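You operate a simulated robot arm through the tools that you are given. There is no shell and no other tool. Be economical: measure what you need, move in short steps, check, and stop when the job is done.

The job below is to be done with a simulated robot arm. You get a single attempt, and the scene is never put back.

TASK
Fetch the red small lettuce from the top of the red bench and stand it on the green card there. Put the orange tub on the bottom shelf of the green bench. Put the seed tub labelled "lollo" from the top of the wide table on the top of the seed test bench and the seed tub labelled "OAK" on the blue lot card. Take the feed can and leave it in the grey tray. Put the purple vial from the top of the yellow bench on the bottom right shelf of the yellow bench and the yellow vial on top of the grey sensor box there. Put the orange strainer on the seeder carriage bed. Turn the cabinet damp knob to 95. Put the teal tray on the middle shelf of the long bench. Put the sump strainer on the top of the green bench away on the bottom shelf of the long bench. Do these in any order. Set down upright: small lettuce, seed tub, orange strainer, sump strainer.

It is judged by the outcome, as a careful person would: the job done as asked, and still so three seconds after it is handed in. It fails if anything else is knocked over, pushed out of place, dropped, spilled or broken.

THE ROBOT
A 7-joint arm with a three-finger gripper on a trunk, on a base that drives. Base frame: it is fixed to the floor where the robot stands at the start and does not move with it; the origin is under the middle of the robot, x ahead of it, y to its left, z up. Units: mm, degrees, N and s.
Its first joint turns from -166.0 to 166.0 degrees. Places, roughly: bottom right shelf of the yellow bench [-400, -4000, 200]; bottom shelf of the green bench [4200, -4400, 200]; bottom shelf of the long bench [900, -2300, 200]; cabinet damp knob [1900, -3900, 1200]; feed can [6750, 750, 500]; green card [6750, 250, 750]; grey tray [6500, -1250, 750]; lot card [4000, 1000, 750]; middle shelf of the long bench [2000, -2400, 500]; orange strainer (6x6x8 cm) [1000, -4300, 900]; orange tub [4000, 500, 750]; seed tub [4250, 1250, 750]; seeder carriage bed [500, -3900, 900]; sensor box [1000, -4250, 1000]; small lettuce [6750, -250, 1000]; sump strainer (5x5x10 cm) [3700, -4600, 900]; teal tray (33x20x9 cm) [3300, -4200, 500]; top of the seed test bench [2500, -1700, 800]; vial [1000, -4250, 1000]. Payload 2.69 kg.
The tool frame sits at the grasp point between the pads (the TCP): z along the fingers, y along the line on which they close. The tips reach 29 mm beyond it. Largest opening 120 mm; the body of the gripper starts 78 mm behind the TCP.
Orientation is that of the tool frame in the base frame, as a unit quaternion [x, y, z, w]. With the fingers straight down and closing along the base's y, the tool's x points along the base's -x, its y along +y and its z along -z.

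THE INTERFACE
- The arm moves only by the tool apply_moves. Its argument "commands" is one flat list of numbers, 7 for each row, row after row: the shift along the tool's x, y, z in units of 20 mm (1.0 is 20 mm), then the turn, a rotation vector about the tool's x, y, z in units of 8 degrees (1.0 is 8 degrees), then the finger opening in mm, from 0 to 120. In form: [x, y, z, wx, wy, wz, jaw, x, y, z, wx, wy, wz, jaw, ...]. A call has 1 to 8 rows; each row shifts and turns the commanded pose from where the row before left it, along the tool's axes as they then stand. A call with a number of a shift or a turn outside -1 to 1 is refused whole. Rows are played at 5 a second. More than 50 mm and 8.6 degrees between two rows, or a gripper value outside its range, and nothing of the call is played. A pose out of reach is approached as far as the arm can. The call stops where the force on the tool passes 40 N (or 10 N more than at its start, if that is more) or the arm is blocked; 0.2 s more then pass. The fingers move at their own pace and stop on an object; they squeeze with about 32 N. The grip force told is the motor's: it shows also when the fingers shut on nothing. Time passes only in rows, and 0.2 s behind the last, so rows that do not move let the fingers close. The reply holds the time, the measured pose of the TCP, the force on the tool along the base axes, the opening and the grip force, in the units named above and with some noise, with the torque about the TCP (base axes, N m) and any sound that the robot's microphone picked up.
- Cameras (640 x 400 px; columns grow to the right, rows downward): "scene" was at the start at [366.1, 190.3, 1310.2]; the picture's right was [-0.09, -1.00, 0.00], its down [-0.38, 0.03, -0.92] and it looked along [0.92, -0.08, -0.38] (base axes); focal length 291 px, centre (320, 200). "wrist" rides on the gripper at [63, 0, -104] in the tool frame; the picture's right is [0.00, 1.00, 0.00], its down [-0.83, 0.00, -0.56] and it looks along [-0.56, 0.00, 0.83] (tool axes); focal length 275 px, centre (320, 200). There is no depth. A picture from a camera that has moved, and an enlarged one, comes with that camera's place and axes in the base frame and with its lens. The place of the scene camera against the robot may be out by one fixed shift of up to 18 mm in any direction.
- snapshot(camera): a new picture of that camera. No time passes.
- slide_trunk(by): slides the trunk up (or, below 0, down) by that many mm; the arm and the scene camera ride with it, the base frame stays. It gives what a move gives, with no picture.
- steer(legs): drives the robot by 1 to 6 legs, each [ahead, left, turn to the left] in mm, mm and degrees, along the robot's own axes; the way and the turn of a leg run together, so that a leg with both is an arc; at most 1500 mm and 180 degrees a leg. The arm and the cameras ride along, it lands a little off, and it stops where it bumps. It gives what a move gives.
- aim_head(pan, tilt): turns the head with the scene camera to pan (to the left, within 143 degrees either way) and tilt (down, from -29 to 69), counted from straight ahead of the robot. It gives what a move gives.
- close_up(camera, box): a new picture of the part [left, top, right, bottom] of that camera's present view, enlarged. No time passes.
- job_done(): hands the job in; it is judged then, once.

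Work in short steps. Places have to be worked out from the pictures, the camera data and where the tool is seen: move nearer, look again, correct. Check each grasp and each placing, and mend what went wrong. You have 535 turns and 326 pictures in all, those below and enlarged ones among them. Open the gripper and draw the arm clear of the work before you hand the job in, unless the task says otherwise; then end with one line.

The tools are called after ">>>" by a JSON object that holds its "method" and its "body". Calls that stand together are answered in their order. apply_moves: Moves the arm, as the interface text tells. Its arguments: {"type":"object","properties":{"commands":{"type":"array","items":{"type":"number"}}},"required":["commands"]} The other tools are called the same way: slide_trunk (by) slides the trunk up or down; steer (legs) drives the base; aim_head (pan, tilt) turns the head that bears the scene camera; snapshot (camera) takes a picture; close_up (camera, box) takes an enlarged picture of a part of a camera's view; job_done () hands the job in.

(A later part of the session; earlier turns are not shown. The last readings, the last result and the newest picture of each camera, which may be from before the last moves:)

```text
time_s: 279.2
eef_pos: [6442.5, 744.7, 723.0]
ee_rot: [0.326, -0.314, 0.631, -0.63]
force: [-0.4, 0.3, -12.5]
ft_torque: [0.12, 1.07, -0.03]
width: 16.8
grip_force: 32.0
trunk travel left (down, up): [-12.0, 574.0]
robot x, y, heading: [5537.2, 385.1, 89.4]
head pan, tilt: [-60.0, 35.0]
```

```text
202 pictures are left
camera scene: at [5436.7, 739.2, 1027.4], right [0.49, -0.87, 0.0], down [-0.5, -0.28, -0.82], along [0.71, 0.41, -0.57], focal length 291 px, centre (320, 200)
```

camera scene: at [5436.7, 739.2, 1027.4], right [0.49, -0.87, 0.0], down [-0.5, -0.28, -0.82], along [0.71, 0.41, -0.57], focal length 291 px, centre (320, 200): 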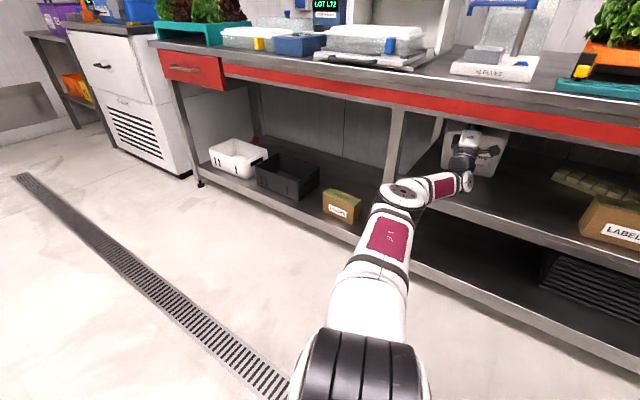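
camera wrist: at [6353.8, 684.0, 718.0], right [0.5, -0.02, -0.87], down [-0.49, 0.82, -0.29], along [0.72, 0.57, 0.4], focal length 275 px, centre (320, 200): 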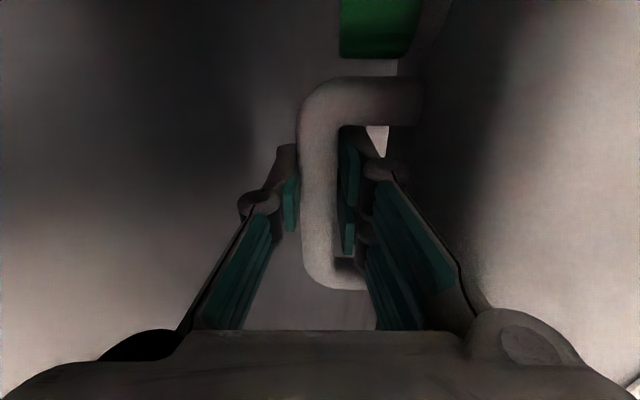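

Pitch 35°, hanging free. Retract by 140 mm in −x with force guard.

>>> {"method": "apply_moves", "body": {"commands": [0, -0.58, -0.814, 0, 0, 0, 4, 0, -0.58, -0.814, 0, 0, 0, 4, 0, -0.58, -0.814, 0, 0, 0, 4, 0, -0.58, -0.814, 0, 0, 0, 4, 0, -0.58, -0.814, 0, 0, 0, 4, 0, -0.58, -0.814, 0, 0, 0, 4, 0, -0.58, -0.814, 0, 0, 0, 4]}}

>>> {"method": "snapshot", "body": {"camera": "scene"}}

>>> {"method": "snapshot", "body": {"camera": "wrist"}}

```text
time_s: 280.8
eef_pos: [6301.8, 745.8, 724.5]
ee_rot: [0.326, -0.314, 0.631, -0.63]
force: [0.0, 0.1, -13.5]
ft_torque: [0.2, 1.03, 0.0]
width: 16.8
grip_force: 32.6
trunk travel left (down, up): [-12.0, 574.0]
robot x, y, heading: [5536.4, 388.6, 89.7]
head pan, tilt: [-60.0, 35.0]
```

```text
201 pictures are left
camera scene: at [5436.7, 739.2, 1027.3], right [0.49, -0.87, 0.0], down [-0.5, -0.28, -0.82], along [0.71, 0.41, -0.57], focal length 291 px, centre (320, 200)
```

scene: 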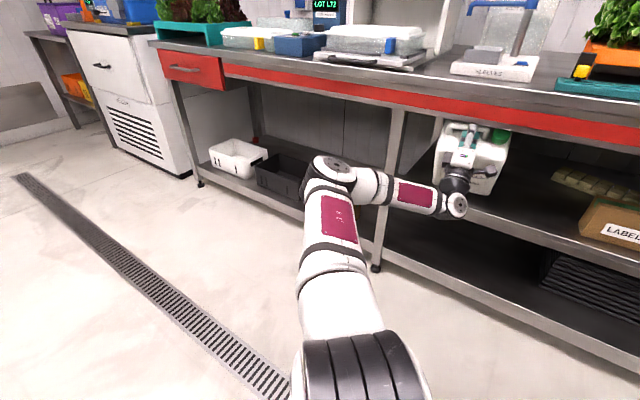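

```text
200 pictures are left
camera wrist: at [6218.6, 681.6, 662.8], right [0.59, -0.01, -0.81], down [-0.45, 0.82, -0.35], along [0.67, 0.57, 0.48], focal length 275 px, centre (320, 200)
```

wrist: 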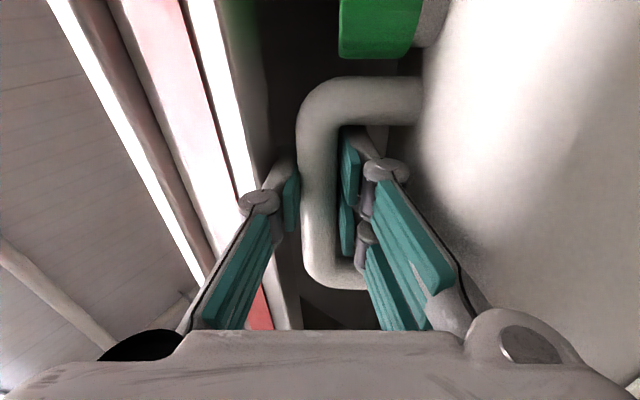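

Hand is out under the lip. Strafe out 85 mm and retract 120 mm more.

>>> {"method": "steer", "body": {"legs": [[0, 85, 0]]}}

>>> {"method": "apply_moves", "body": {"commands": [0, -0.58, -0.814, 0, 0, 0, 4, 0, -0.58, -0.814, 0, 0, 0, 4, 0, -0.58, -0.814, 0, 0, 0, 4, 0, -0.58, -0.814, 0, 0, 0, 4, 0, -0.58, -0.814, 0, 0, 0, 4, 0, -0.58, -0.814, 0, 0, 0, 4, 0, -0.58, -0.814, 0, 0, 0, 4]}}

>>> {"method": "snapshot", "body": {"camera": "scene"}}

```text
time_s: 281.9
eef_pos: [6216.7, 745.4, 723.8]
ee_rot: [0.326, -0.313, 0.632, -0.63]
force: [-0.6, -0.4, -13.1]
ft_torque: [0.15, 1.06, 0.04]
width: 16.9
grip_force: 32.5
trunk travel left (down, up): [-12.0, 574.0]
robot x, y, heading: [5451.6, 387.6, 89.8]
head pan, tilt: [-60.0, 35.0]
```

```text
time_s: 283.5
eef_pos: [6078.1, 745.5, 721.7]
ee_rot: [0.327, -0.314, 0.631, -0.63]
force: [0.3, 0.2, -12.6]
ft_torque: [0.14, 1.12, 0.0]
width: 16.9
grip_force: 32.2
trunk travel left (down, up): [-12.0, 574.0]
robot x, y, heading: [5451.1, 388.3, 89.3]
head pan, tilt: [-60.0, 35.0]
```

```text
199 pictures are left
camera scene: at [5350.6, 739.8, 1027.3], right [0.49, -0.87, 0.0], down [-0.5, -0.28, -0.82], along [0.71, 0.4, -0.57], focal length 291 px, centre (320, 200)
```

scene: 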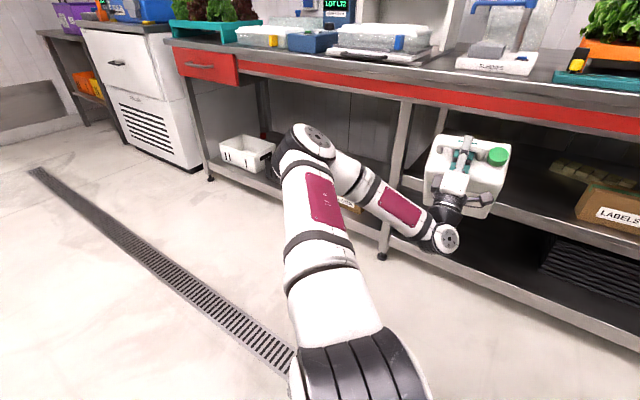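

Can is clear of the bench. Level the tool (can upright), then raise the trunk.

>>> {"method": "apply_moves", "body": {"commands": [0, 0, 0, -0.95, 0, 0, 4, 0, 0, 0, -0.95, 0, 0, 4, 0, 0, 0, -0.95, 0, 0, 4, 0, 0, 0, -0.95, 0, 0, 4]}}

>>> {"method": "slide_trunk", "body": {"by": 300}}

>>> {"method": "snapshot", "body": {"camera": "scene"}}

```text
time_s: 284.5
eef_pos: [6076.8, 746.8, 685.8]
ee_rot: [0.475, -0.466, 0.534, -0.522]
force: [-5.3, -5.1, -21.0]
ft_torque: [-0.16, 0.58, 0.1]
width: 16.9
grip_force: 31.8
out of reach, approached as far as the arm can: row 4
trunk travel left (down, up): [-12.0, 574.0]
robot x, y, heading: [5451.7, 390.0, 89.8]
head pan, tilt: [-60.0, 35.0]
```

```text
time_s: 287.5
eef_pos: [6075.7, 701.8, 990.4]
ee_rot: [0.473, -0.461, 0.535, -0.527]
force: [-0.1, 0.1, -13.0]
ft_torque: [0.2, 0.24, 0.0]
width: 16.7
grip_force: 32.4
trunk travel left (down, up): [-312.0, 274.0]
robot x, y, heading: [5449.6, 392.2, 89.4]
head pan, tilt: [-60.0, 35.0]
```

```text
198 pictures are left
camera scene: at [5350.3, 692.9, 1327.1], right [0.49, -0.87, 0.0], down [-0.5, -0.28, -0.82], along [0.71, 0.4, -0.57], focal length 291 px, centre (320, 200)
```

scene: 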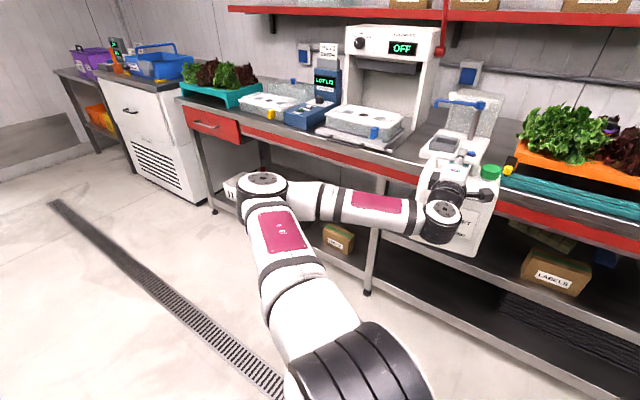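

Raise to max height and back up toward the orange bench, then look.

>>> {"method": "slide_trunk", "body": {"by": 250}}

>>> {"method": "steer", "body": {"legs": [[-1000, 0, 0]]}}

>>> {"method": "aim_head", "body": {"pan": -125, "tilt": 30}}

>>> {"method": "snapshot", "body": {"camera": "scene"}}

>>> {"method": "aim_head", "body": {"pan": 140, "tilt": 35}}

>>> {"method": "snapshot", "body": {"camera": "scene"}}

```text
time_s: 290.0
eef_pos: [6076.9, 702.7, 1240.8]
ee_rot: [0.471, -0.462, 0.535, -0.527]
force: [0.3, 0.5, -12.5]
ft_torque: [0.22, 0.22, 0.01]
width: 16.8
grip_force: 31.8
trunk travel left (down, up): [-562.0, 24.0]
robot x, y, heading: [5453.1, 391.1, 89.7]
head pan, tilt: [-60.0, 35.0]
```

```text
time_s: 295.3
eef_pos: [6068.6, -317.9, 1241.1]
ee_rot: [0.472, -0.462, 0.534, -0.528]
force: [0.4, -0.9, -12.8]
ft_torque: [0.18, 0.22, -0.04]
width: 16.6
grip_force: 32.1
trunk travel left (down, up): [-562.0, 24.0]
robot x, y, heading: [5443.7, -630.8, 89.3]
head pan, tilt: [-60.0, 35.0]
```

```text
time_s: 296.7
eef_pos: [6068.3, -318.6, 1239.3]
ee_rot: [0.473, -0.463, 0.533, -0.528]
force: [-0.2, -1.5, -12.2]
ft_torque: [0.18, 0.21, -0.03]
width: 16.9
grip_force: 32.4
trunk travel left (down, up): [-562.0, 24.0]
robot x, y, heading: [5445.1, -630.4, 89.5]
head pan, tilt: [-125.0, 30.0]
```

```text
197 pictures are left
camera scene: at [5339.8, -617.8, 1585.2], right [-0.58, -0.82, 0.0], down [-0.41, 0.29, -0.87], along [0.71, -0.5, -0.5], focal length 291 px, centre (320, 200)
```

scene: 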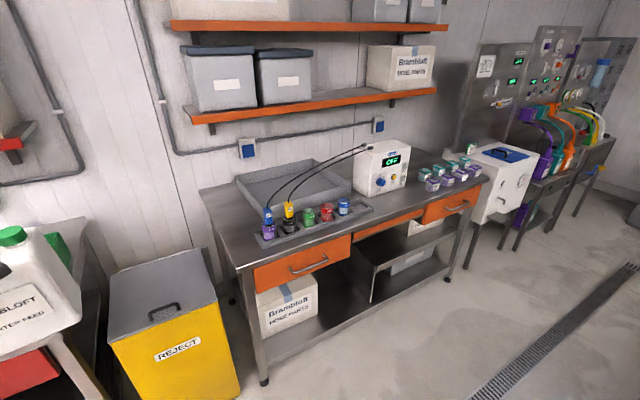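

```text
time_s: 300.4
eef_pos: [6069.0, -317.4, 1239.4]
ee_rot: [0.472, -0.461, 0.534, -0.528]
force: [0.2, 0.3, -12.5]
ft_torque: [0.16, 0.19, 0.03]
width: 17.0
grip_force: 31.5
trunk travel left (down, up): [-562.0, 24.0]
robot x, y, heading: [5447.2, -630.2, 89.6]
head pan, tilt: [140.0, 35.0]
```

```text
196 pictures are left
camera scene: at [5209.0, -632.6, 1577.4], right [-0.76, 0.65, 0.0], down [0.37, 0.44, -0.82], along [-0.53, -0.62, -0.57], focal length 291 px, centre (320, 200)
```

scene: 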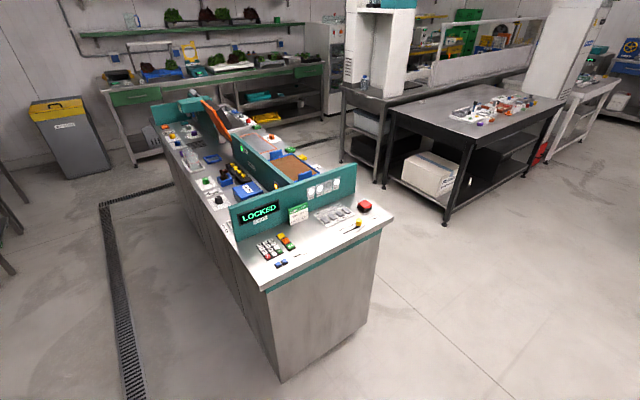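

I zoom in on the grey tray and the cables across it.

>>> {"method": "aim_head", "body": {"pan": -125, "tilt": 30}}

>>> {"method": "close_up", "body": {"camera": "scene", "box": [190, 120, 430, 270]}}

```text
time_s: 304.0
eef_pos: [6067.7, -316.7, 1240.0]
ee_rot: [0.473, -0.462, 0.534, -0.527]
force: [-0.3, 0.2, -13.1]
ft_torque: [0.21, 0.2, 0.0]
width: 16.9
grip_force: 32.1
trunk travel left (down, up): [-562.0, 24.0]
robot x, y, heading: [5443.5, -630.1, 89.7]
head pan, tilt: [-125.0, 30.0]
```

```text
2.67 times, centred on (310, 195) of scene
camera zoom: at [5339.8, -617.8, 1585.2], right [-0.58, -0.82, 0.0], down [-0.41, 0.29, -0.87], along [0.71, -0.5, -0.5], focal length 775 px, centre (347, 213)
```

zoom: 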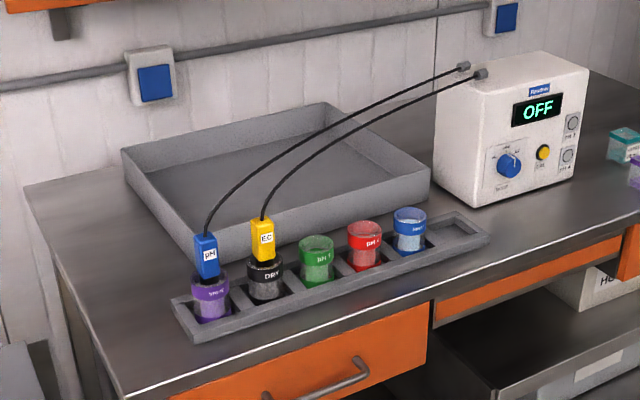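

Tray spans about x 6300–6700, y −1005…−1500; cables run along its near edge. I'll carry the can in from the left (over the bin gap) at height: reverse, strafe in, then reverse again.

>>> {"method": "steer", "body": {"legs": [[-470, 0, 0], [0, -430, 0]]}}

>>> {"method": "aim_head", "body": {"pan": -110, "tilt": 35}}

>>> {"method": "snapshot", "body": {"camera": "scene"}}

```text
time_s: 309.0
eef_pos: [6479.5, -793.6, 1237.6]
ee_rot: [0.472, -0.466, 0.536, -0.523]
force: [-0.6, 0.2, -12.0]
ft_torque: [0.22, 0.2, 0.01]
width: 16.8
grip_force: 31.6
trunk travel left (down, up): [-562.0, 24.0]
robot x, y, heading: [5855.2, -1101.1, 89.0]
head pan, tilt: [-125.0, 30.0]
stopped in leg 2: the robot was blocked; the commanded pose is now the measured one
```

```text
time_s: 309.8
eef_pos: [6479.4, -794.8, 1239.5]
ee_rot: [0.47, -0.465, 0.537, -0.524]
force: [0.5, 0.7, -12.8]
ft_torque: [0.19, 0.22, 0.02]
width: 16.7
grip_force: 32.0
trunk travel left (down, up): [-562.0, 24.0]
robot x, y, heading: [5854.7, -1100.2, 89.1]
head pan, tilt: [-110.0, 35.0]
```

```text
194 pictures are left
camera scene: at [5756.4, -1065.0, 1577.4], right [-0.36, -0.93, 0.0], down [-0.54, 0.2, -0.82], along [0.77, -0.29, -0.57], focal length 291 px, centre (320, 200)
```

scene: 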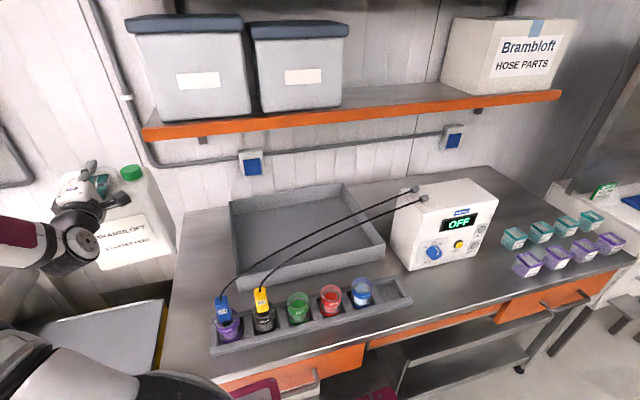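

The base touched the orange bench (its front is nearer than thought); nothing moved. I back off 20 mm, then reverse 400 mm.

>>> {"method": "steer", "body": {"legs": [[0, 20, 0], [-400, 0, 0]]}}

>>> {"method": "aim_head", "body": {"pan": -85, "tilt": 35}}

>>> {"method": "snapshot", "body": {"camera": "scene"}}

>>> {"method": "snapshot", "body": {"camera": "wrist"}}

```text
time_s: 312.7
eef_pos: [6454.6, -1208.4, 1239.4]
ee_rot: [0.466, -0.469, 0.542, -0.519]
force: [0.9, -0.1, -12.8]
ft_torque: [0.2, 0.16, 0.02]
width: 16.7
grip_force: 32.0
trunk travel left (down, up): [-562.0, 24.0]
robot x, y, heading: [5822.2, -1500.7, 88.2]
head pan, tilt: [-110.0, 35.0]
```

```text
time_s: 313.6
eef_pos: [6454.8, -1209.5, 1238.3]
ee_rot: [0.467, -0.469, 0.541, -0.519]
force: [-0.4, -0.3, -14.1]
ft_torque: [0.17, 0.21, 0.02]
width: 16.9
grip_force: 31.9
trunk travel left (down, up): [-562.0, 24.0]
robot x, y, heading: [5822.9, -1504.5, 88.1]
head pan, tilt: [-85.0, 35.0]
```

```text
193 pictures are left
camera scene: at [5732.9, -1429.4, 1577.4], right [0.05, -1.0, 0.0], down [-0.57, -0.03, -0.82], along [0.82, 0.04, -0.57], focal length 291 px, centre (320, 200)
```

scene: 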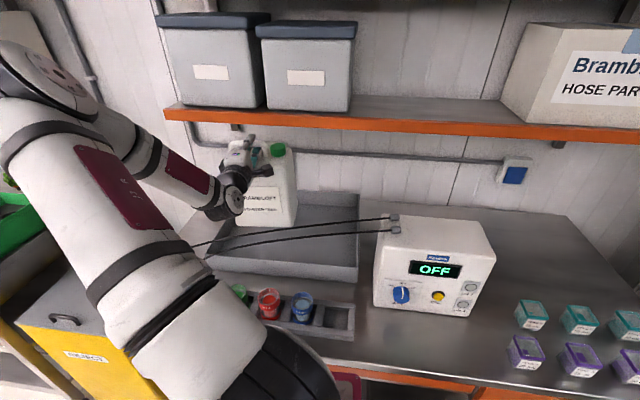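

```text
192 pictures are left
camera wrist: at [6349.3, -1269.3, 1226.7], right [0.12, -0.03, -0.99], down [-0.53, 0.84, -0.09], along [0.84, 0.54, 0.09], focal length 275 px, centre (320, 200)
```

wrist: 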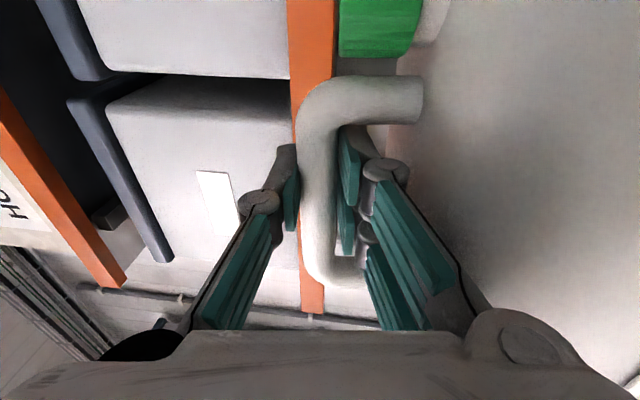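

Can is over the tray. Extend 80 mm inward, then lower 85 with the trunk.

>>> {"method": "apply_moves", "body": {"commands": [0, 0.1, 1, 0, 0, 0, 4, 0, 0.1, 1, 0, 0, 0, 4, 0, 0.1, 1, 0, 0, 0, 4, 0, 0.1, 1, 0, 0, 0, 4]}}

>>> {"method": "slide_trunk", "body": {"by": -70}}

>>> {"method": "snapshot", "body": {"camera": "scene"}}

```text
time_s: 314.6
eef_pos: [6534.7, -1209.1, 1240.9]
ee_rot: [0.467, -0.468, 0.541, -0.52]
force: [-0.7, 0.1, -12.5]
ft_torque: [0.19, 0.25, -0.05]
width: 16.9
grip_force: 32.2
trunk travel left (down, up): [-562.0, 24.0]
robot x, y, heading: [5825.3, -1500.8, 88.0]
head pan, tilt: [-85.0, 35.0]
```

```text
time_s: 315.6
eef_pos: [6534.6, -1212.4, 1171.2]
ee_rot: [0.466, -0.47, 0.541, -0.519]
force: [-0.3, -0.4, -12.7]
ft_torque: [0.14, 0.21, -0.01]
width: 16.9
grip_force: 31.9
trunk travel left (down, up): [-492.0, 94.0]
robot x, y, heading: [5823.1, -1503.6, 88.1]
head pan, tilt: [-85.0, 35.0]
```

```text
191 pictures are left
camera scene: at [5735.5, -1352.1, 1507.4], right [0.05, -1.0, 0.0], down [-0.57, -0.03, -0.82], along [0.82, 0.04, -0.57], focal length 291 px, centre (320, 200)
```

scene: 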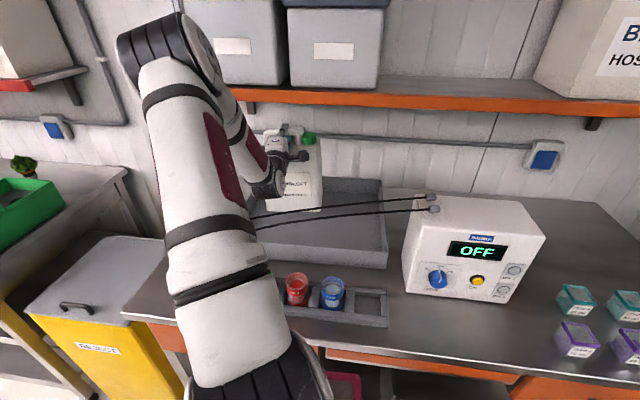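

Lower by arm in 10 mm rows with force guard.

>>> {"method": "apply_moves", "body": {"commands": [0, 0.5, -0.06, 0, 0, 0, 4, 0, 0.5, -0.06, 0, 0, 0, 4, 0, 0.5, -0.06, 0, 0, 0, 4, 0, 0.5, -0.06, 0, 0, 0, 4]}}

>>> {"method": "close_up", "body": {"camera": "scene", "box": [220, 110, 420, 280]}}

```text
time_s: 316.6
eef_pos: [6535.5, -1211.7, 1131.8]
ee_rot: [0.465, -0.469, 0.542, -0.519]
force: [0.6, 0.4, -13.0]
ft_torque: [0.17, 0.2, 0.0]
width: 16.9
grip_force: 31.8
trunk travel left (down, up): [-492.0, 94.0]
robot x, y, heading: [5822.1, -1505.9, 88.0]
head pan, tilt: [-85.0, 35.0]
```

```text
2.35 times, centred on (320, 195) of scene
camera zoom: at [5735.5, -1352.0, 1507.3], right [0.05, -1.0, 0.0], down [-0.57, -0.03, -0.82], along [0.82, 0.04, -0.57], focal length 684 px, centre (320, 212)
```

zoom: 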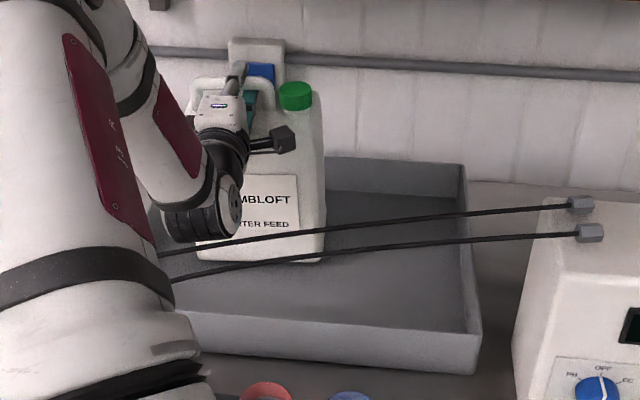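

Wrist is near the probe cables; I pitch the tool down 8° to raise the wrist, then lower in small steps to contact.

>>> {"method": "apply_moves", "body": {"commands": [0, 0, 0, -0.5, 0, 0, 4, 0, 0, 0, -0.5, 0, 0, 4, 0, 0.15, 0, 0, 0, 0, 4]}}

>>> {"method": "close_up", "body": {"camera": "scene", "box": [220, 110, 420, 280]}}

```text
time_s: 317.4
eef_pos: [6536.0, -1212.2, 1127.7]
ee_rot: [0.502, -0.506, 0.507, -0.485]
force: [0.5, 0.1, -12.2]
ft_torque: [0.19, -0.12, 0.02]
width: 16.9
grip_force: 32.0
trunk travel left (down, up): [-492.0, 94.0]
robot x, y, heading: [5828.3, -1506.8, 88.4]
head pan, tilt: [-85.0, 35.0]
```

```text
2.35 times, centred on (320, 195) of scene
camera zoom: at [5735.6, -1351.9, 1507.3], right [0.05, -1.0, 0.0], down [-0.57, -0.03, -0.82], along [0.82, 0.04, -0.57], focal length 684 px, centre (320, 212)
```

zoom: 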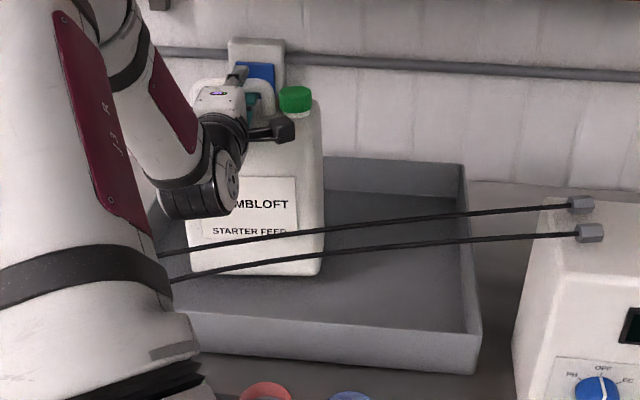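

Better. Continue lowering slowly.

>>> {"method": "apply_moves", "body": {"commands": [0, 0.2, 0, 0, 0, 0, 4, 0, 0.2, 0, 0, 0, 0, 4]}}

>>> {"method": "apply_moves", "body": {"commands": [0, 0.2, 0, 0, 0, 0, 4, 0, 0.2, 0, 0, 0, 0, 4]}}

>>> {"method": "apply_moves", "body": {"commands": [0, 0.2, 0, 0, 0, 0, 4, 0, 0.2, 0, 0, 0, 0, 4]}}

```text
time_s: 318.0
eef_pos: [6535.2, -1213.8, 1122.3]
ee_rot: [0.501, -0.505, 0.508, -0.486]
force: [-3.3, -1.6, -0.3]
ft_torque: [0.65, -0.03, 0.07]
width: 17.0
grip_force: 31.6
trunk travel left (down, up): [-492.0, 94.0]
robot x, y, heading: [5824.7, -1502.6, 88.1]
head pan, tilt: [-85.0, 35.0]
```

```text
time_s: 318.6
eef_pos: [6534.5, -1215.3, 1118.5]
ee_rot: [0.497, -0.503, 0.511, -0.489]
force: [-9.2, -8.3, 31.7]
ft_torque: [0.81, -0.37, -0.02]
width: 17.3
grip_force: 32.3
trunk travel left (down, up): [-492.0, 94.0]
robot x, y, heading: [5822.5, -1506.9, 88.1]
head pan, tilt: [-85.0, 35.0]
```

```text
time_s: 319.0
eef_pos: [6537.1, -1214.5, 1119.0]
ee_rot: [0.494, -0.502, 0.513, -0.49]
force: [-4.4, -2.1, 8.4]
ft_torque: [0.98, -0.17, 0.04]
width: 17.2
grip_force: 32.1
trunk travel left (down, up): [-492.0, 94.0]
robot x, y, heading: [5824.8, -1508.0, 88.0]
head pan, tilt: [-85.0, 35.0]
stopped in row 1: the force on the tool passed its limit at 47 N (the readings are from after the stop); the commanded pose is now the measured one
```

In contact. Check, then open a little and withdraw straight back.

>>> {"method": "apply_moves", "body": {"commands": [0, -0.1, 0, 0, 0, 0, 4, 0, 0, 0, 0, 0, 0, 20, 0, 0, 0, 0, 0, 0, 25, 0, 0, 0, 0, 0, 0, 25]}}

>>> {"method": "close_up", "body": {"camera": "scene", "box": [220, 110, 420, 280]}}

>>> {"method": "snapshot", "body": {"camera": "wrist"}}

```text
time_s: 320.0
eef_pos: [6536.4, -1213.0, 1118.2]
ee_rot: [0.497, -0.503, 0.51, -0.489]
force: [0.0, -0.4, 0.2]
ft_torque: [-0.03, 0.03, -0.03]
width: 25.0
grip_force: 0.0
trunk travel left (down, up): [-492.0, 94.0]
robot x, y, heading: [5824.8, -1504.3, 88.0]
head pan, tilt: [-85.0, 35.0]
```

```text
2.35 times, centred on (320, 195) of scene
camera zoom: at [5735.1, -1352.2, 1507.3], right [0.05, -1.0, 0.0], down [-0.57, -0.03, -0.82], along [0.82, 0.04, -0.57], focal length 684 px, centre (320, 212)
```

zoom: 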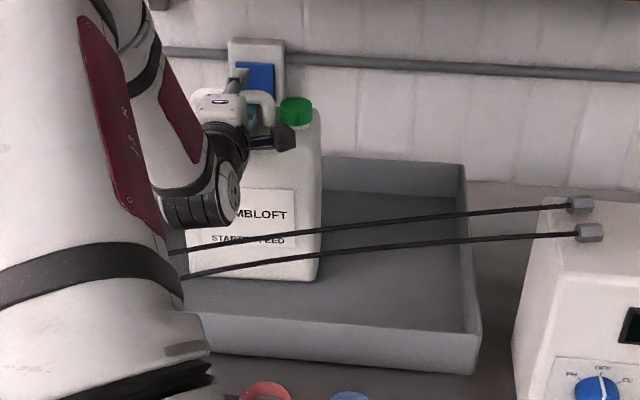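

```text
187 pictures are left
camera wrist: at [6429.7, -1272.9, 1120.0], right [0.0, -0.02, -1.0], down [-0.53, 0.85, -0.02], along [0.85, 0.53, -0.01], focal length 275 px, centre (320, 200)
```

wrist: 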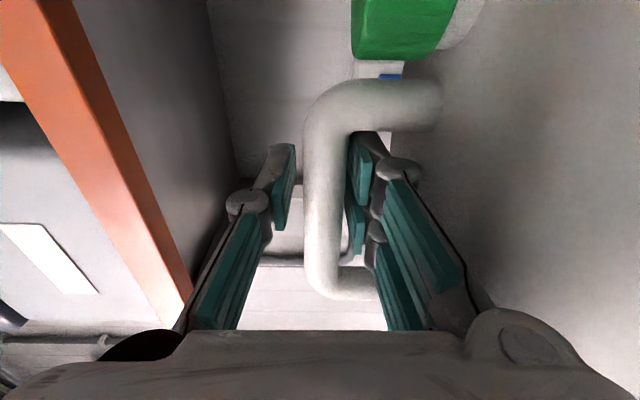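

Can stands in the tray. Withdraw 55 mm straight back, then raise.

>>> {"method": "apply_moves", "body": {"commands": [0, 0, -0.5, 0, 0, 0, 25, 0, 0, -0.8, 0, 0, 0, 25, 0, 0, -0.8, 0, 0, 0, 25, 0, 0, -0.8, 0, 0, 0, 25]}}

>>> {"method": "snapshot", "body": {"camera": "wrist"}}

```text
time_s: 321.0
eef_pos: [6478.3, -1212.6, 1118.0]
ee_rot: [0.496, -0.502, 0.512, -0.49]
force: [-0.4, 0.2, -0.4]
ft_torque: [0.01, -0.01, 0.0]
width: 25.0
grip_force: 0.2
trunk travel left (down, up): [-492.0, 94.0]
robot x, y, heading: [5823.5, -1505.4, 88.0]
head pan, tilt: [-85.0, 35.0]
```

```text
186 pictures are left
camera wrist: at [6372.2, -1272.0, 1118.4], right [0.0, -0.02, -1.0], down [-0.53, 0.85, -0.02], along [0.85, 0.53, -0.01], focal length 275 px, centre (320, 200)
```

wrist: 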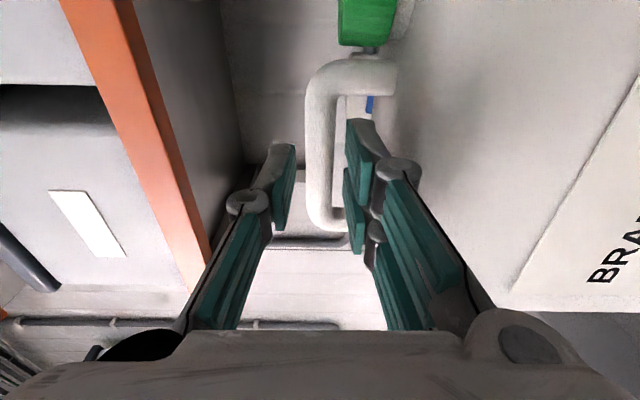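

Clear of the handle. Raise, strafe away, and return the tool to pointing down.

>>> {"method": "slide_trunk", "body": {"by": 90}}

>>> {"method": "steer", "body": {"legs": [[0, 330, 1.5]]}}

>>> {"method": "apply_moves", "body": {"commands": [0, 0, 0, -1, 0, 0, 60, 0, 0, 0, -1, 0, 0, 100, 0, 0, 0, -1, 0, 0, 118, 0, 0, 0, -1, 0, 0, 118, 0, 0, 0, -1, 0, 0, 118, 0, 0, 0, -1, 0, 0, 118, 0, 0, 0, -1, 0, 0, 118, 0, 0, 0, -1, 0, 0, 118]}}

>>> {"method": "apply_moves", "body": {"commands": [0, 0, 0, -1, 0, 0, 118, 0, 0, 0, -1, 0, 0, 118, 0, 0, 0, -1, 0, 0, 118, -0.5, 1, 0, 0, 0, 0, 118, -0.5, 1, 0, 0, 0, 0, 118, -0.5, 1, 0, 0, 0, 0, 118, -0.5, 1, 0, 0, 0, 0, 118, -0.5, 1, 0, 0, 0, 0, 118]}}

>>> {"method": "snapshot", "body": {"camera": "scene"}}

```text
time_s: 322.2
eef_pos: [6479.0, -1210.5, 1209.5]
ee_rot: [0.497, -0.503, 0.511, -0.489]
force: [0.2, -0.4, -0.3]
ft_torque: [0.03, -0.01, -0.05]
width: 24.7
grip_force: 0.0
trunk travel left (down, up): [-582.0, 4.0]
robot x, y, heading: [5819.7, -1502.6, 88.1]
head pan, tilt: [-85.0, 35.0]
```

```text
time_s: 324.4
eef_pos: [6146.5, -1193.3, 1209.5]
ee_rot: [0.502, -0.498, 0.506, -0.494]
force: [-0.1, -0.1, -0.3]
ft_torque: [-0.01, 0.0, 0.02]
width: 24.9
grip_force: 0.1
trunk travel left (down, up): [-582.0, 4.0]
robot x, y, heading: [5497.3, -1495.1, 89.6]
head pan, tilt: [-85.0, 35.0]
```

```text
time_s: 326.2
eef_pos: [6149.3, -1196.3, 1210.5]
ee_rot: [-0.676, 0.686, -0.202, 0.18]
force: [-0.5, 0.7, 0.0]
ft_torque: [-0.05, -0.06, -0.01]
width: 117.9
grip_force: 0.0
out of reach, approached as far as the arm can: row 6
trunk travel left (down, up): [-582.0, 4.0]
robot x, y, heading: [5496.7, -1498.1, 89.3]
head pan, tilt: [-85.0, 35.0]
```

```text
time_s: 328.0
eef_pos: [6051.8, -1146.3, 1196.2]
ee_rot: [-0.697, 0.714, -0.055, 0.035]
force: [0.1, -0.3, 0.2]
ft_torque: [0.03, 0.05, -0.02]
width: 118.0
grip_force: 0.2
trunk travel left (down, up): [-582.0, 4.0]
robot x, y, heading: [5498.6, -1496.2, 89.1]
head pan, tilt: [-85.0, 35.0]
```

```text
185 pictures are left
camera scene: at [5405.6, -1450.7, 1596.8], right [0.07, -1.0, 0.0], down [-0.57, -0.04, -0.82], along [0.82, 0.06, -0.57], focal length 291 px, centre (320, 200)
```

scene: 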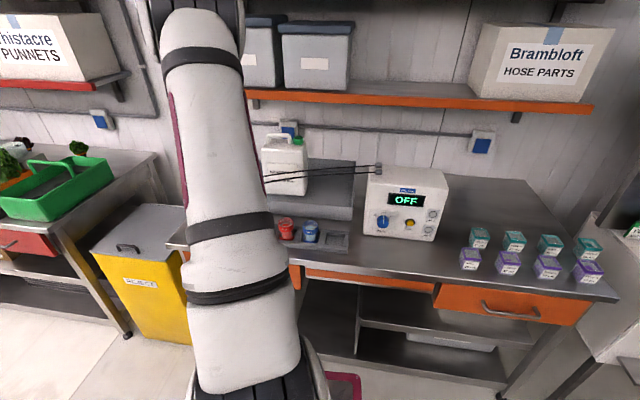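

Feed can done. Finish levelling the tool and bring it in front of the robot.

>>> {"method": "apply_moves", "body": {"commands": [-0.3, 1, 0, -0.9, 0, 0, 118, -0.3, 1, 0, 0, 0, 0, 118, -0.3, 1, 0, 0, 0, 0, 118, -0.3, 1, 0, 0, 0, 0, 118, -0.3, 1, 0, 0, 0, 0, 118, -0.3, 1, 0, 0, 0, 0, 118, -0.3, 1, 0, 0, 0, 0, 118, -0.3, 1, 0, 0, 0, 0, 118]}}

>>> {"method": "apply_moves", "body": {"commands": [-0.3, 1, 0, 0, 0, 0, 118, -0.3, 1, 0, 0, 0, 0, 118, -0.3, 1, 0, 0, 0, 0, 118, -0.3, 1, 0, 0, 0, 0, 118, -0.3, 1, 0, 0, 0, 0, 118, -0.3, 1, 0, 0, 0, 0, 118, -0.3, 1, 0, 0, 0, 0, 118, -0.3, 1, 0, 0, 0, 0, 118]}}

>>> {"method": "apply_moves", "body": {"commands": [-0.3, 1, 0, 0, 0, 0, 118, -0.3, 1, 0, 0, 0, 0, 118, -0.3, 1, 0, 0, 0, 0, 118, -0.3, 1, 0, 0, 0, 0, 118, -0.3, 1, 0, 0, 0, 0, 118, -0.3, 1, 0, 0, 0, 0, 118, -0.3, 1, 0, 0, 0, 0, 118, -0.3, 1, 0, 0, 0, 0, 118]}}

>>> {"method": "slide_trunk", "body": {"by": -220}}

>>> {"method": "steer", "body": {"legs": [[900, 50, 0]]}}

```text
time_s: 329.8
eef_pos: [5893.1, -1093.3, 1189.7]
ee_rot: [-0.699, 0.715, -0.011, -0.009]
force: [0.3, 0.9, -0.1]
ft_torque: [0.0, 0.05, 0.0]
width: 118.1
grip_force: 0.1
trunk travel left (down, up): [-582.0, 4.0]
robot x, y, heading: [5497.9, -1498.5, 89.0]
head pan, tilt: [-85.0, 35.0]
```

```text
time_s: 331.6
eef_pos: [5733.9, -1040.9, 1190.9]
ee_rot: [-0.698, 0.716, -0.01, -0.008]
force: [1.0, -0.1, 0.3]
ft_torque: [0.01, 0.01, 0.0]
width: 118.3
grip_force: 0.0
trunk travel left (down, up): [-582.0, 4.0]
robot x, y, heading: [5500.7, -1496.0, 89.1]
head pan, tilt: [-85.0, 35.0]
```

```text
time_s: 333.4
eef_pos: [5574.4, -988.5, 1188.2]
ee_rot: [-0.698, 0.716, -0.01, -0.009]
force: [0.7, -1.1, 0.0]
ft_torque: [0.0, 0.03, 0.02]
width: 118.1
grip_force: 0.1
trunk travel left (down, up): [-582.0, 4.0]
robot x, y, heading: [5498.8, -1497.0, 89.3]
head pan, tilt: [-85.0, 35.0]
```

```text
time_s: 335.7
eef_pos: [5575.7, -963.5, 968.4]
ee_rot: [-0.699, 0.715, -0.01, -0.009]
force: [-0.7, -0.4, -0.7]
ft_torque: [-0.01, 0.02, -0.02]
width: 117.7
grip_force: 0.1
trunk travel left (down, up): [-362.0, 224.0]
robot x, y, heading: [5495.6, -1496.1, 89.2]
head pan, tilt: [-85.0, 35.0]
```

```text
time_s: 340.3
eef_pos: [5537.0, -93.8, 968.1]
ee_rot: [-0.699, 0.715, -0.011, -0.009]
force: [-0.4, 0.1, -0.1]
ft_torque: [0.01, 0.01, 0.02]
width: 117.9
grip_force: 0.0
trunk travel left (down, up): [-362.0, 224.0]
robot x, y, heading: [5458.4, -625.3, 89.2]
head pan, tilt: [-85.0, 35.0]
```

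Next the lollo tub: I'll go round to the north side of the wide table, where I can see labels and reach both remaining tubs. Drive up the corridor and look.

>>> {"method": "steer", "body": {"legs": [[100, -120, 0.8], [1450, 0, 0]]}}

>>> {"method": "aim_head", "body": {"pan": 50, "tilt": 30}}

>>> {"method": "snapshot", "body": {"camera": "scene"}}

>>> {"method": "aim_head", "body": {"pan": 100, "tilt": 30}}

>>> {"method": "snapshot", "body": {"camera": "scene"}}

```text
time_s: 348.3
eef_pos: [5650.9, 1402.6, 968.3]
ee_rot: [-0.703, 0.711, -0.011, -0.009]
force: [0.2, 0.0, -0.4]
ft_torque: [0.0, 0.01, -0.01]
width: 118.1
grip_force: 0.1
trunk travel left (down, up): [-362.0, 224.0]
robot x, y, heading: [5578.8, 867.5, 89.9]
head pan, tilt: [-85.0, 35.0]
```

```text
time_s: 350.4
eef_pos: [5650.7, 1403.8, 967.3]
ee_rot: [-0.704, 0.71, -0.011, -0.009]
force: [-0.4, 0.4, 0.3]
ft_torque: [0.01, 0.0, 0.01]
width: 117.9
grip_force: 0.0
trunk travel left (down, up): [-362.0, 224.0]
robot x, y, heading: [5578.8, 865.4, 89.8]
head pan, tilt: [50.0, 30.0]
```

```text
184 pictures are left
camera scene: at [5330.0, 1161.6, 1384.6], right [0.64, 0.76, 0.0], down [0.38, -0.32, -0.87], along [-0.66, 0.56, -0.5], focal length 291 px, centre (320, 200)
```

scene: 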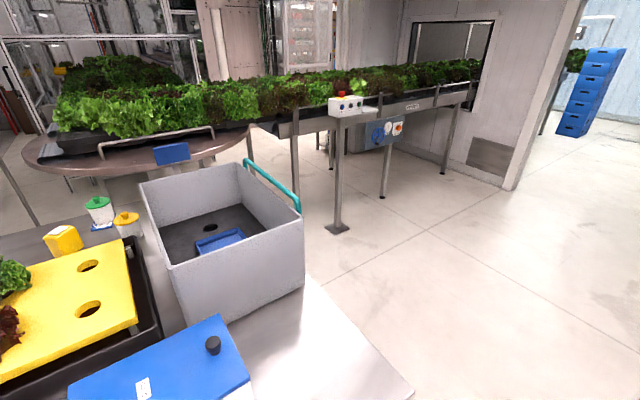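

```text
time_s: 351.6
eef_pos: [5649.5, 1403.7, 967.9]
ee_rot: [-0.703, 0.711, -0.011, -0.008]
force: [-0.1, 0.4, -0.1]
ft_torque: [-0.01, 0.01, 0.0]
width: 118.1
grip_force: 0.1
trunk travel left (down, up): [-362.0, 224.0]
robot x, y, heading: [5579.0, 865.1, 89.7]
head pan, tilt: [100.0, 30.0]
```

```text
183 pictures are left
camera scene: at [5310.0, 1087.8, 1384.6], right [-0.17, 0.99, 0.0], down [0.49, 0.09, -0.87], along [-0.85, -0.15, -0.5], focal length 291 px, centre (320, 200)
```

scene: 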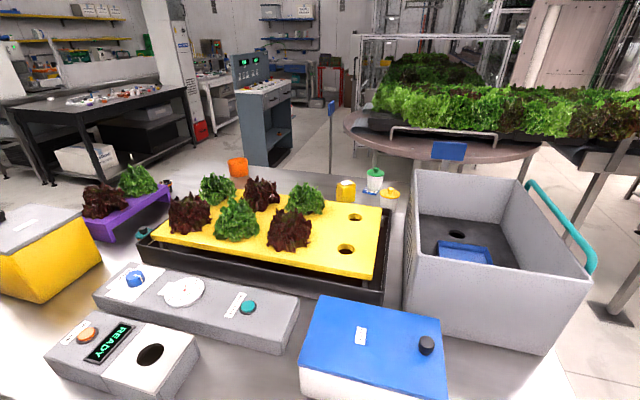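

>>> {"method": "close_up", "body": {"camera": "scene", "box": [330, 155, 430, 220]}}

```text
6.15 times, centred on (380, 188) of scene
camera zoom: at [5310.0, 1087.8, 1384.6], right [-0.17, 0.99, 0.0], down [0.49, 0.09, -0.87], along [-0.85, -0.15, -0.5], focal length 1788 px, centre (-49, 277)
```

zoom: 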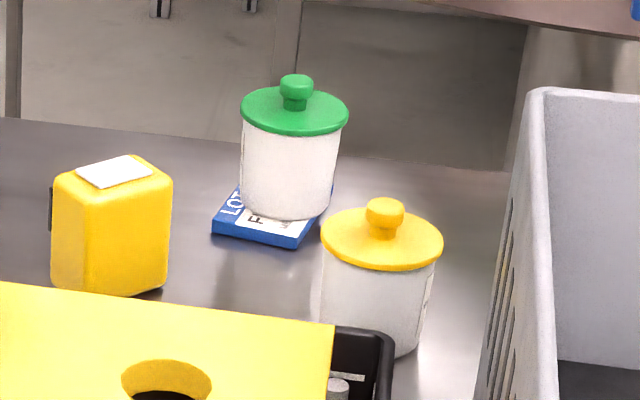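

OAK is nicely on its card. The yellow tub's label faces north; I drive to the north side and face west.

>>> {"method": "steer", "body": {"legs": [[1110, 0, 0], [0, 0, 90], [800, 0, 0]]}}

>>> {"method": "aim_head", "body": {"pan": 50, "tilt": 35}}

>>> {"method": "snapshot", "body": {"camera": "scene"}}

```text
time_s: 365.1
eef_pos: [4221.5, 2085.7, 968.4]
ee_rot: [1.0, -0.019, 0.013, -0.003]
force: [-0.5, 0.7, 0.4]
ft_torque: [-0.04, 0.02, -0.03]
width: 118.2
grip_force: 0.2
trunk travel left (down, up): [-362.0, 224.0]
robot x, y, heading: [4755.2, 2000.2, 178.3]
head pan, tilt: [100.0, 30.0]
```

```text
time_s: 366.3
eef_pos: [4221.0, 2086.9, 967.8]
ee_rot: [1.0, -0.02, 0.013, 0.0]
force: [-0.9, 0.5, -0.7]
ft_torque: [-0.01, -0.02, -0.01]
width: 117.9
grip_force: 0.0
trunk travel left (down, up): [-362.0, 224.0]
robot x, y, heading: [4754.6, 1998.7, 178.4]
head pan, tilt: [50.0, 35.0]
```

```text
181 pictures are left
camera scene: at [4472.9, 1760.5, 1376.8], right [-0.75, 0.66, 0.0], down [0.38, 0.43, -0.82], along [-0.54, -0.61, -0.57], focal length 291 px, centre (320, 200)
```

scene: 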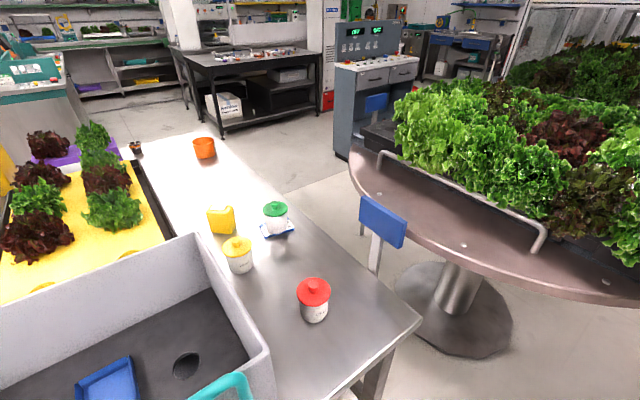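

>>> {"method": "close_up", "body": {"camera": "scene", "box": [200, 190, 360, 340]}}

```text
2.67 times, centred on (280, 265) of scene
camera zoom: at [4472.9, 1760.5, 1376.8], right [-0.75, 0.66, 0.0], down [0.38, 0.43, -0.82], along [-0.54, -0.61, -0.57], focal length 775 px, centre (427, 27)
```

zoom: 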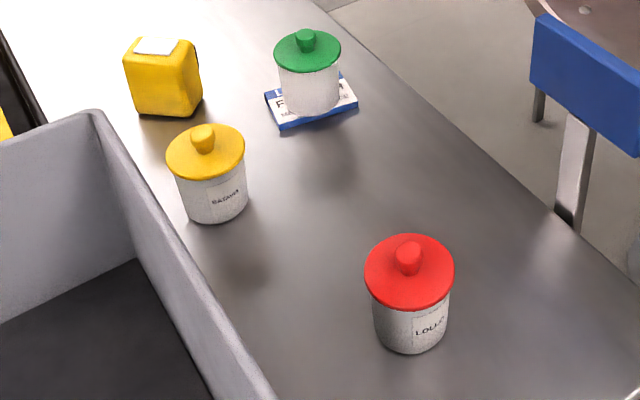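

The red-lidded tub is LOLLO at ≈(4210,1441). Move the gripper over it.

>>> {"method": "slide_trunk", "body": {"by": 80}}

>>> {"method": "apply_moves", "body": {"commands": [0, 1, 0, 0, 0, 0, 118, 0, 1, 0, 0, 0, 0, 118, 0, 1, 0, 0, 0, 0, 118, 0, 1, 0, 0, 0, 0, 118, 0, 1, 0, 0, 0, 0, 118, 0, 1, 0, 0, 0, 0, 118, 0, 1, 0, 0, 0, 0, 118, 0, 1, 0, 0, 0, 0, 118]}}

>>> {"method": "apply_moves", "body": {"commands": [0, 1, 0, 0, 0, 0, 118, 0, 1, 0, 0, 0, 0, 118, 0, 1, 0, 0, 0, 0, 118, 0, 1, 0, 0, 0, 0, 118, 0, 1, 0, 0, 0, 0, 118, 0, 1, 0, 0, 0, 0, 118, 0, 1, 0, 0, 0, 0, 118, 0, 1, 0, 0, 0, 0, 118]}}

>>> {"method": "apply_moves", "body": {"commands": [0, 1, 0, 0, 0, 0, 118, 0, 1, 0, 0, 0, 0, 118, 0, 1, 0, 0, 0, 0, 118, 0, 1, 0, 0, 0, 0, 118, 0, 1, 0, 0, 0, 0, 118, 0, 1, 0, 0, 0, 0, 118, 0, 1, 0, 0, 0, 0, 118, 0, 1, 0, 0, 0, 0, 118]}}

>>> {"method": "apply_moves", "body": {"commands": [0, 1, 0, 0, 0, 0, 118, 0, 1, 0, 0, 0, 0, 118, 0, 1, 0, 0, 0, 0, 118, 0, 1, 0, 0, 0, 0, 118, 0, 1, 0, 0, 0, 0, 118, 0, 1, 0, 0, 0, 0, 118, 0, 1, 0, 0, 0, 0, 118]}}

>>> {"method": "snapshot", "body": {"camera": "wrist"}}

```text
time_s: 367.4
eef_pos: [4221.1, 2086.2, 1048.2]
ee_rot: [1.0, -0.02, 0.014, -0.002]
force: [0.0, -0.7, 0.0]
ft_torque: [-0.01, 0.01, -0.05]
width: 118.0
grip_force: 0.1
trunk travel left (down, up): [-442.0, 144.0]
robot x, y, heading: [4756.8, 2001.2, 178.5]
head pan, tilt: [50.0, 35.0]
```

```text
time_s: 369.2
eef_pos: [4212.9, 1925.8, 1046.5]
ee_rot: [1.0, -0.019, 0.013, -0.002]
force: [-0.5, 0.0, 0.5]
ft_torque: [0.0, -0.01, 0.01]
width: 118.1
grip_force: 0.1
trunk travel left (down, up): [-442.0, 144.0]
robot x, y, heading: [4757.6, 2002.2, 178.2]
head pan, tilt: [50.0, 35.0]
```

```text
time_s: 371.0
eef_pos: [4207.9, 1767.0, 1044.8]
ee_rot: [1.0, -0.019, 0.013, -0.002]
force: [-0.2, -0.6, 0.8]
ft_torque: [-0.03, 0.03, -0.03]
width: 118.0
grip_force: 0.0
trunk travel left (down, up): [-442.0, 144.0]
robot x, y, heading: [4753.8, 2005.5, 178.2]
head pan, tilt: [50.0, 35.0]
```

```text
time_s: 372.8
eef_pos: [4200.9, 1606.5, 1046.9]
ee_rot: [1.0, -0.019, 0.013, -0.002]
force: [0.4, 0.3, -0.3]
ft_torque: [-0.01, -0.01, 0.0]
width: 118.3
grip_force: 0.0
trunk travel left (down, up): [-442.0, 144.0]
robot x, y, heading: [4750.4, 2002.1, 178.2]
head pan, tilt: [50.0, 35.0]
```

```text
time_s: 374.4
eef_pos: [4198.8, 1468.3, 1045.4]
ee_rot: [1.0, -0.02, 0.012, -0.002]
force: [0.5, -0.5, 0.2]
ft_torque: [-0.03, 0.0, -0.01]
width: 117.9
grip_force: 0.1
trunk travel left (down, up): [-442.0, 144.0]
robot x, y, heading: [4754.0, 1999.3, 178.5]
head pan, tilt: [50.0, 35.0]
```

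```text
179 pictures are left
camera wrist: at [4258.9, 1466.3, 1150.8], right [-0.03, -1.0, 0.0], down [-0.85, 0.03, 0.53], along [-0.53, 0.02, -0.85], focal length 275 px, centre (320, 200)
```

wrist: 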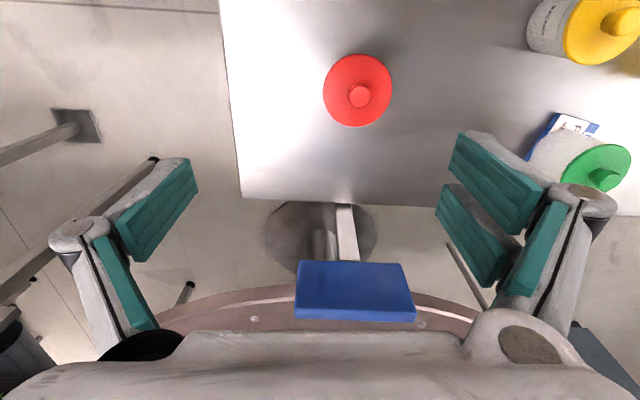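

Lollo is at (4200,1426). Align, lower 190, and check.

>>> {"method": "apply_moves", "body": {"commands": [0.05, 1, 0, 0, -0.17, 0, 118, 0.05, 1, 0, 0, 0, 0, 118, 0, 0.08, 0, 0, 0, 0, 118]}}

>>> {"method": "slide_trunk", "body": {"by": -195}}

>>> {"method": "snapshot", "body": {"camera": "wrist"}}

```text
time_s: 375.2
eef_pos: [4199.6, 1425.1, 1046.2]
ee_rot: [1.0, -0.02, 0.002, -0.002]
force: [0.0, -0.3, 0.7]
ft_torque: [-0.04, 0.0, -0.03]
width: 118.1
grip_force: 0.0
trunk travel left (down, up): [-442.0, 144.0]
robot x, y, heading: [4753.7, 2000.5, 178.5]
head pan, tilt: [50.0, 35.0]
```

```text
time_s: 377.4
eef_pos: [4198.0, 1425.5, 851.7]
ee_rot: [1.0, -0.019, 0.001, -0.002]
force: [-0.3, -0.2, 0.2]
ft_torque: [0.02, -0.02, 0.02]
width: 118.1
grip_force: 0.2
trunk travel left (down, up): [-247.0, 339.0]
robot x, y, heading: [4755.7, 2000.8, 178.3]
head pan, tilt: [50.0, 35.0]
```

```text
178 pictures are left
camera wrist: at [4260.8, 1423.2, 954.7], right [-0.03, -1.0, 0.0], down [-0.83, 0.03, 0.55], along [-0.55, 0.02, -0.83], focal length 275 px, centre (320, 200)
```

wrist: 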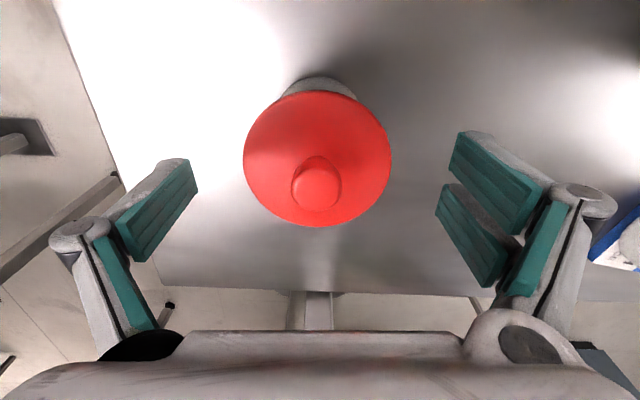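

Centred. Lower 59 and close.

>>> {"method": "slide_trunk", "body": {"by": -59}}

>>> {"method": "apply_moves", "body": {"commands": [0, 0, 0, 0, 0, 0, 60, 0, 0, 0, 0, 0, 0, 40, 0, 0, 0, 0, 0, 0, 40, 0, 0, 0, 0, 0, 0, 40]}}

>>> {"method": "slide_trunk", "body": {"by": 240}}

>>> {"method": "snapshot", "body": {"camera": "scene"}}

```text
time_s: 378.4
eef_pos: [4198.7, 1424.7, 792.8]
ee_rot: [1.0, -0.019, 0.001, -0.002]
force: [0.3, -0.2, 0.9]
ft_torque: [0.01, 0.0, 0.05]
width: 117.9
grip_force: 0.0
trunk travel left (down, up): [-188.0, 398.0]
robot x, y, heading: [4754.4, 2002.9, 178.1]
head pan, tilt: [50.0, 35.0]
```

```text
time_s: 379.4
eef_pos: [4198.4, 1426.1, 792.0]
ee_rot: [1.0, -0.018, 0.002, -0.001]
force: [-0.2, 2.6, 5.4]
ft_torque: [0.38, 0.02, -0.01]
width: 66.4
grip_force: 31.8
trunk travel left (down, up): [-188.0, 398.0]
robot x, y, heading: [4751.8, 2000.4, 178.3]
head pan, tilt: [50.0, 35.0]
heard: snap
```

```text
time_s: 381.9
eef_pos: [4198.2, 1424.7, 1030.9]
ee_rot: [1.0, -0.019, 0.001, -0.001]
force: [0.1, 0.3, -2.5]
ft_torque: [0.01, -0.01, 0.01]
width: 66.0
grip_force: 31.4
trunk travel left (down, up): [-428.0, 158.0]
robot x, y, heading: [4755.6, 2004.8, 178.2]
head pan, tilt: [50.0, 35.0]
```

```text
177 pictures are left
camera scene: at [4513.5, 1759.2, 1442.7], right [-0.75, 0.67, 0.0], down [0.38, 0.43, -0.82], along [-0.54, -0.61, -0.57], focal length 291 px, centre (320, 200)
```

scene: 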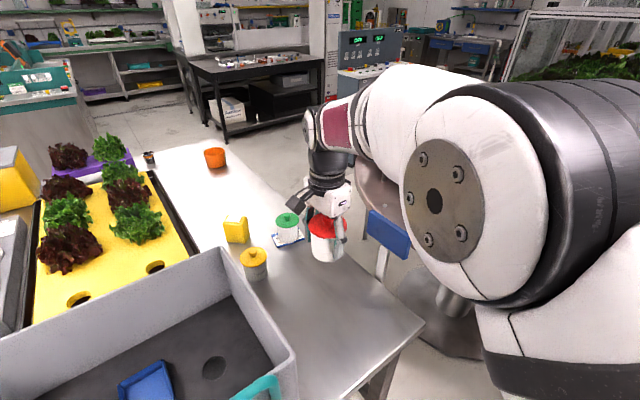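

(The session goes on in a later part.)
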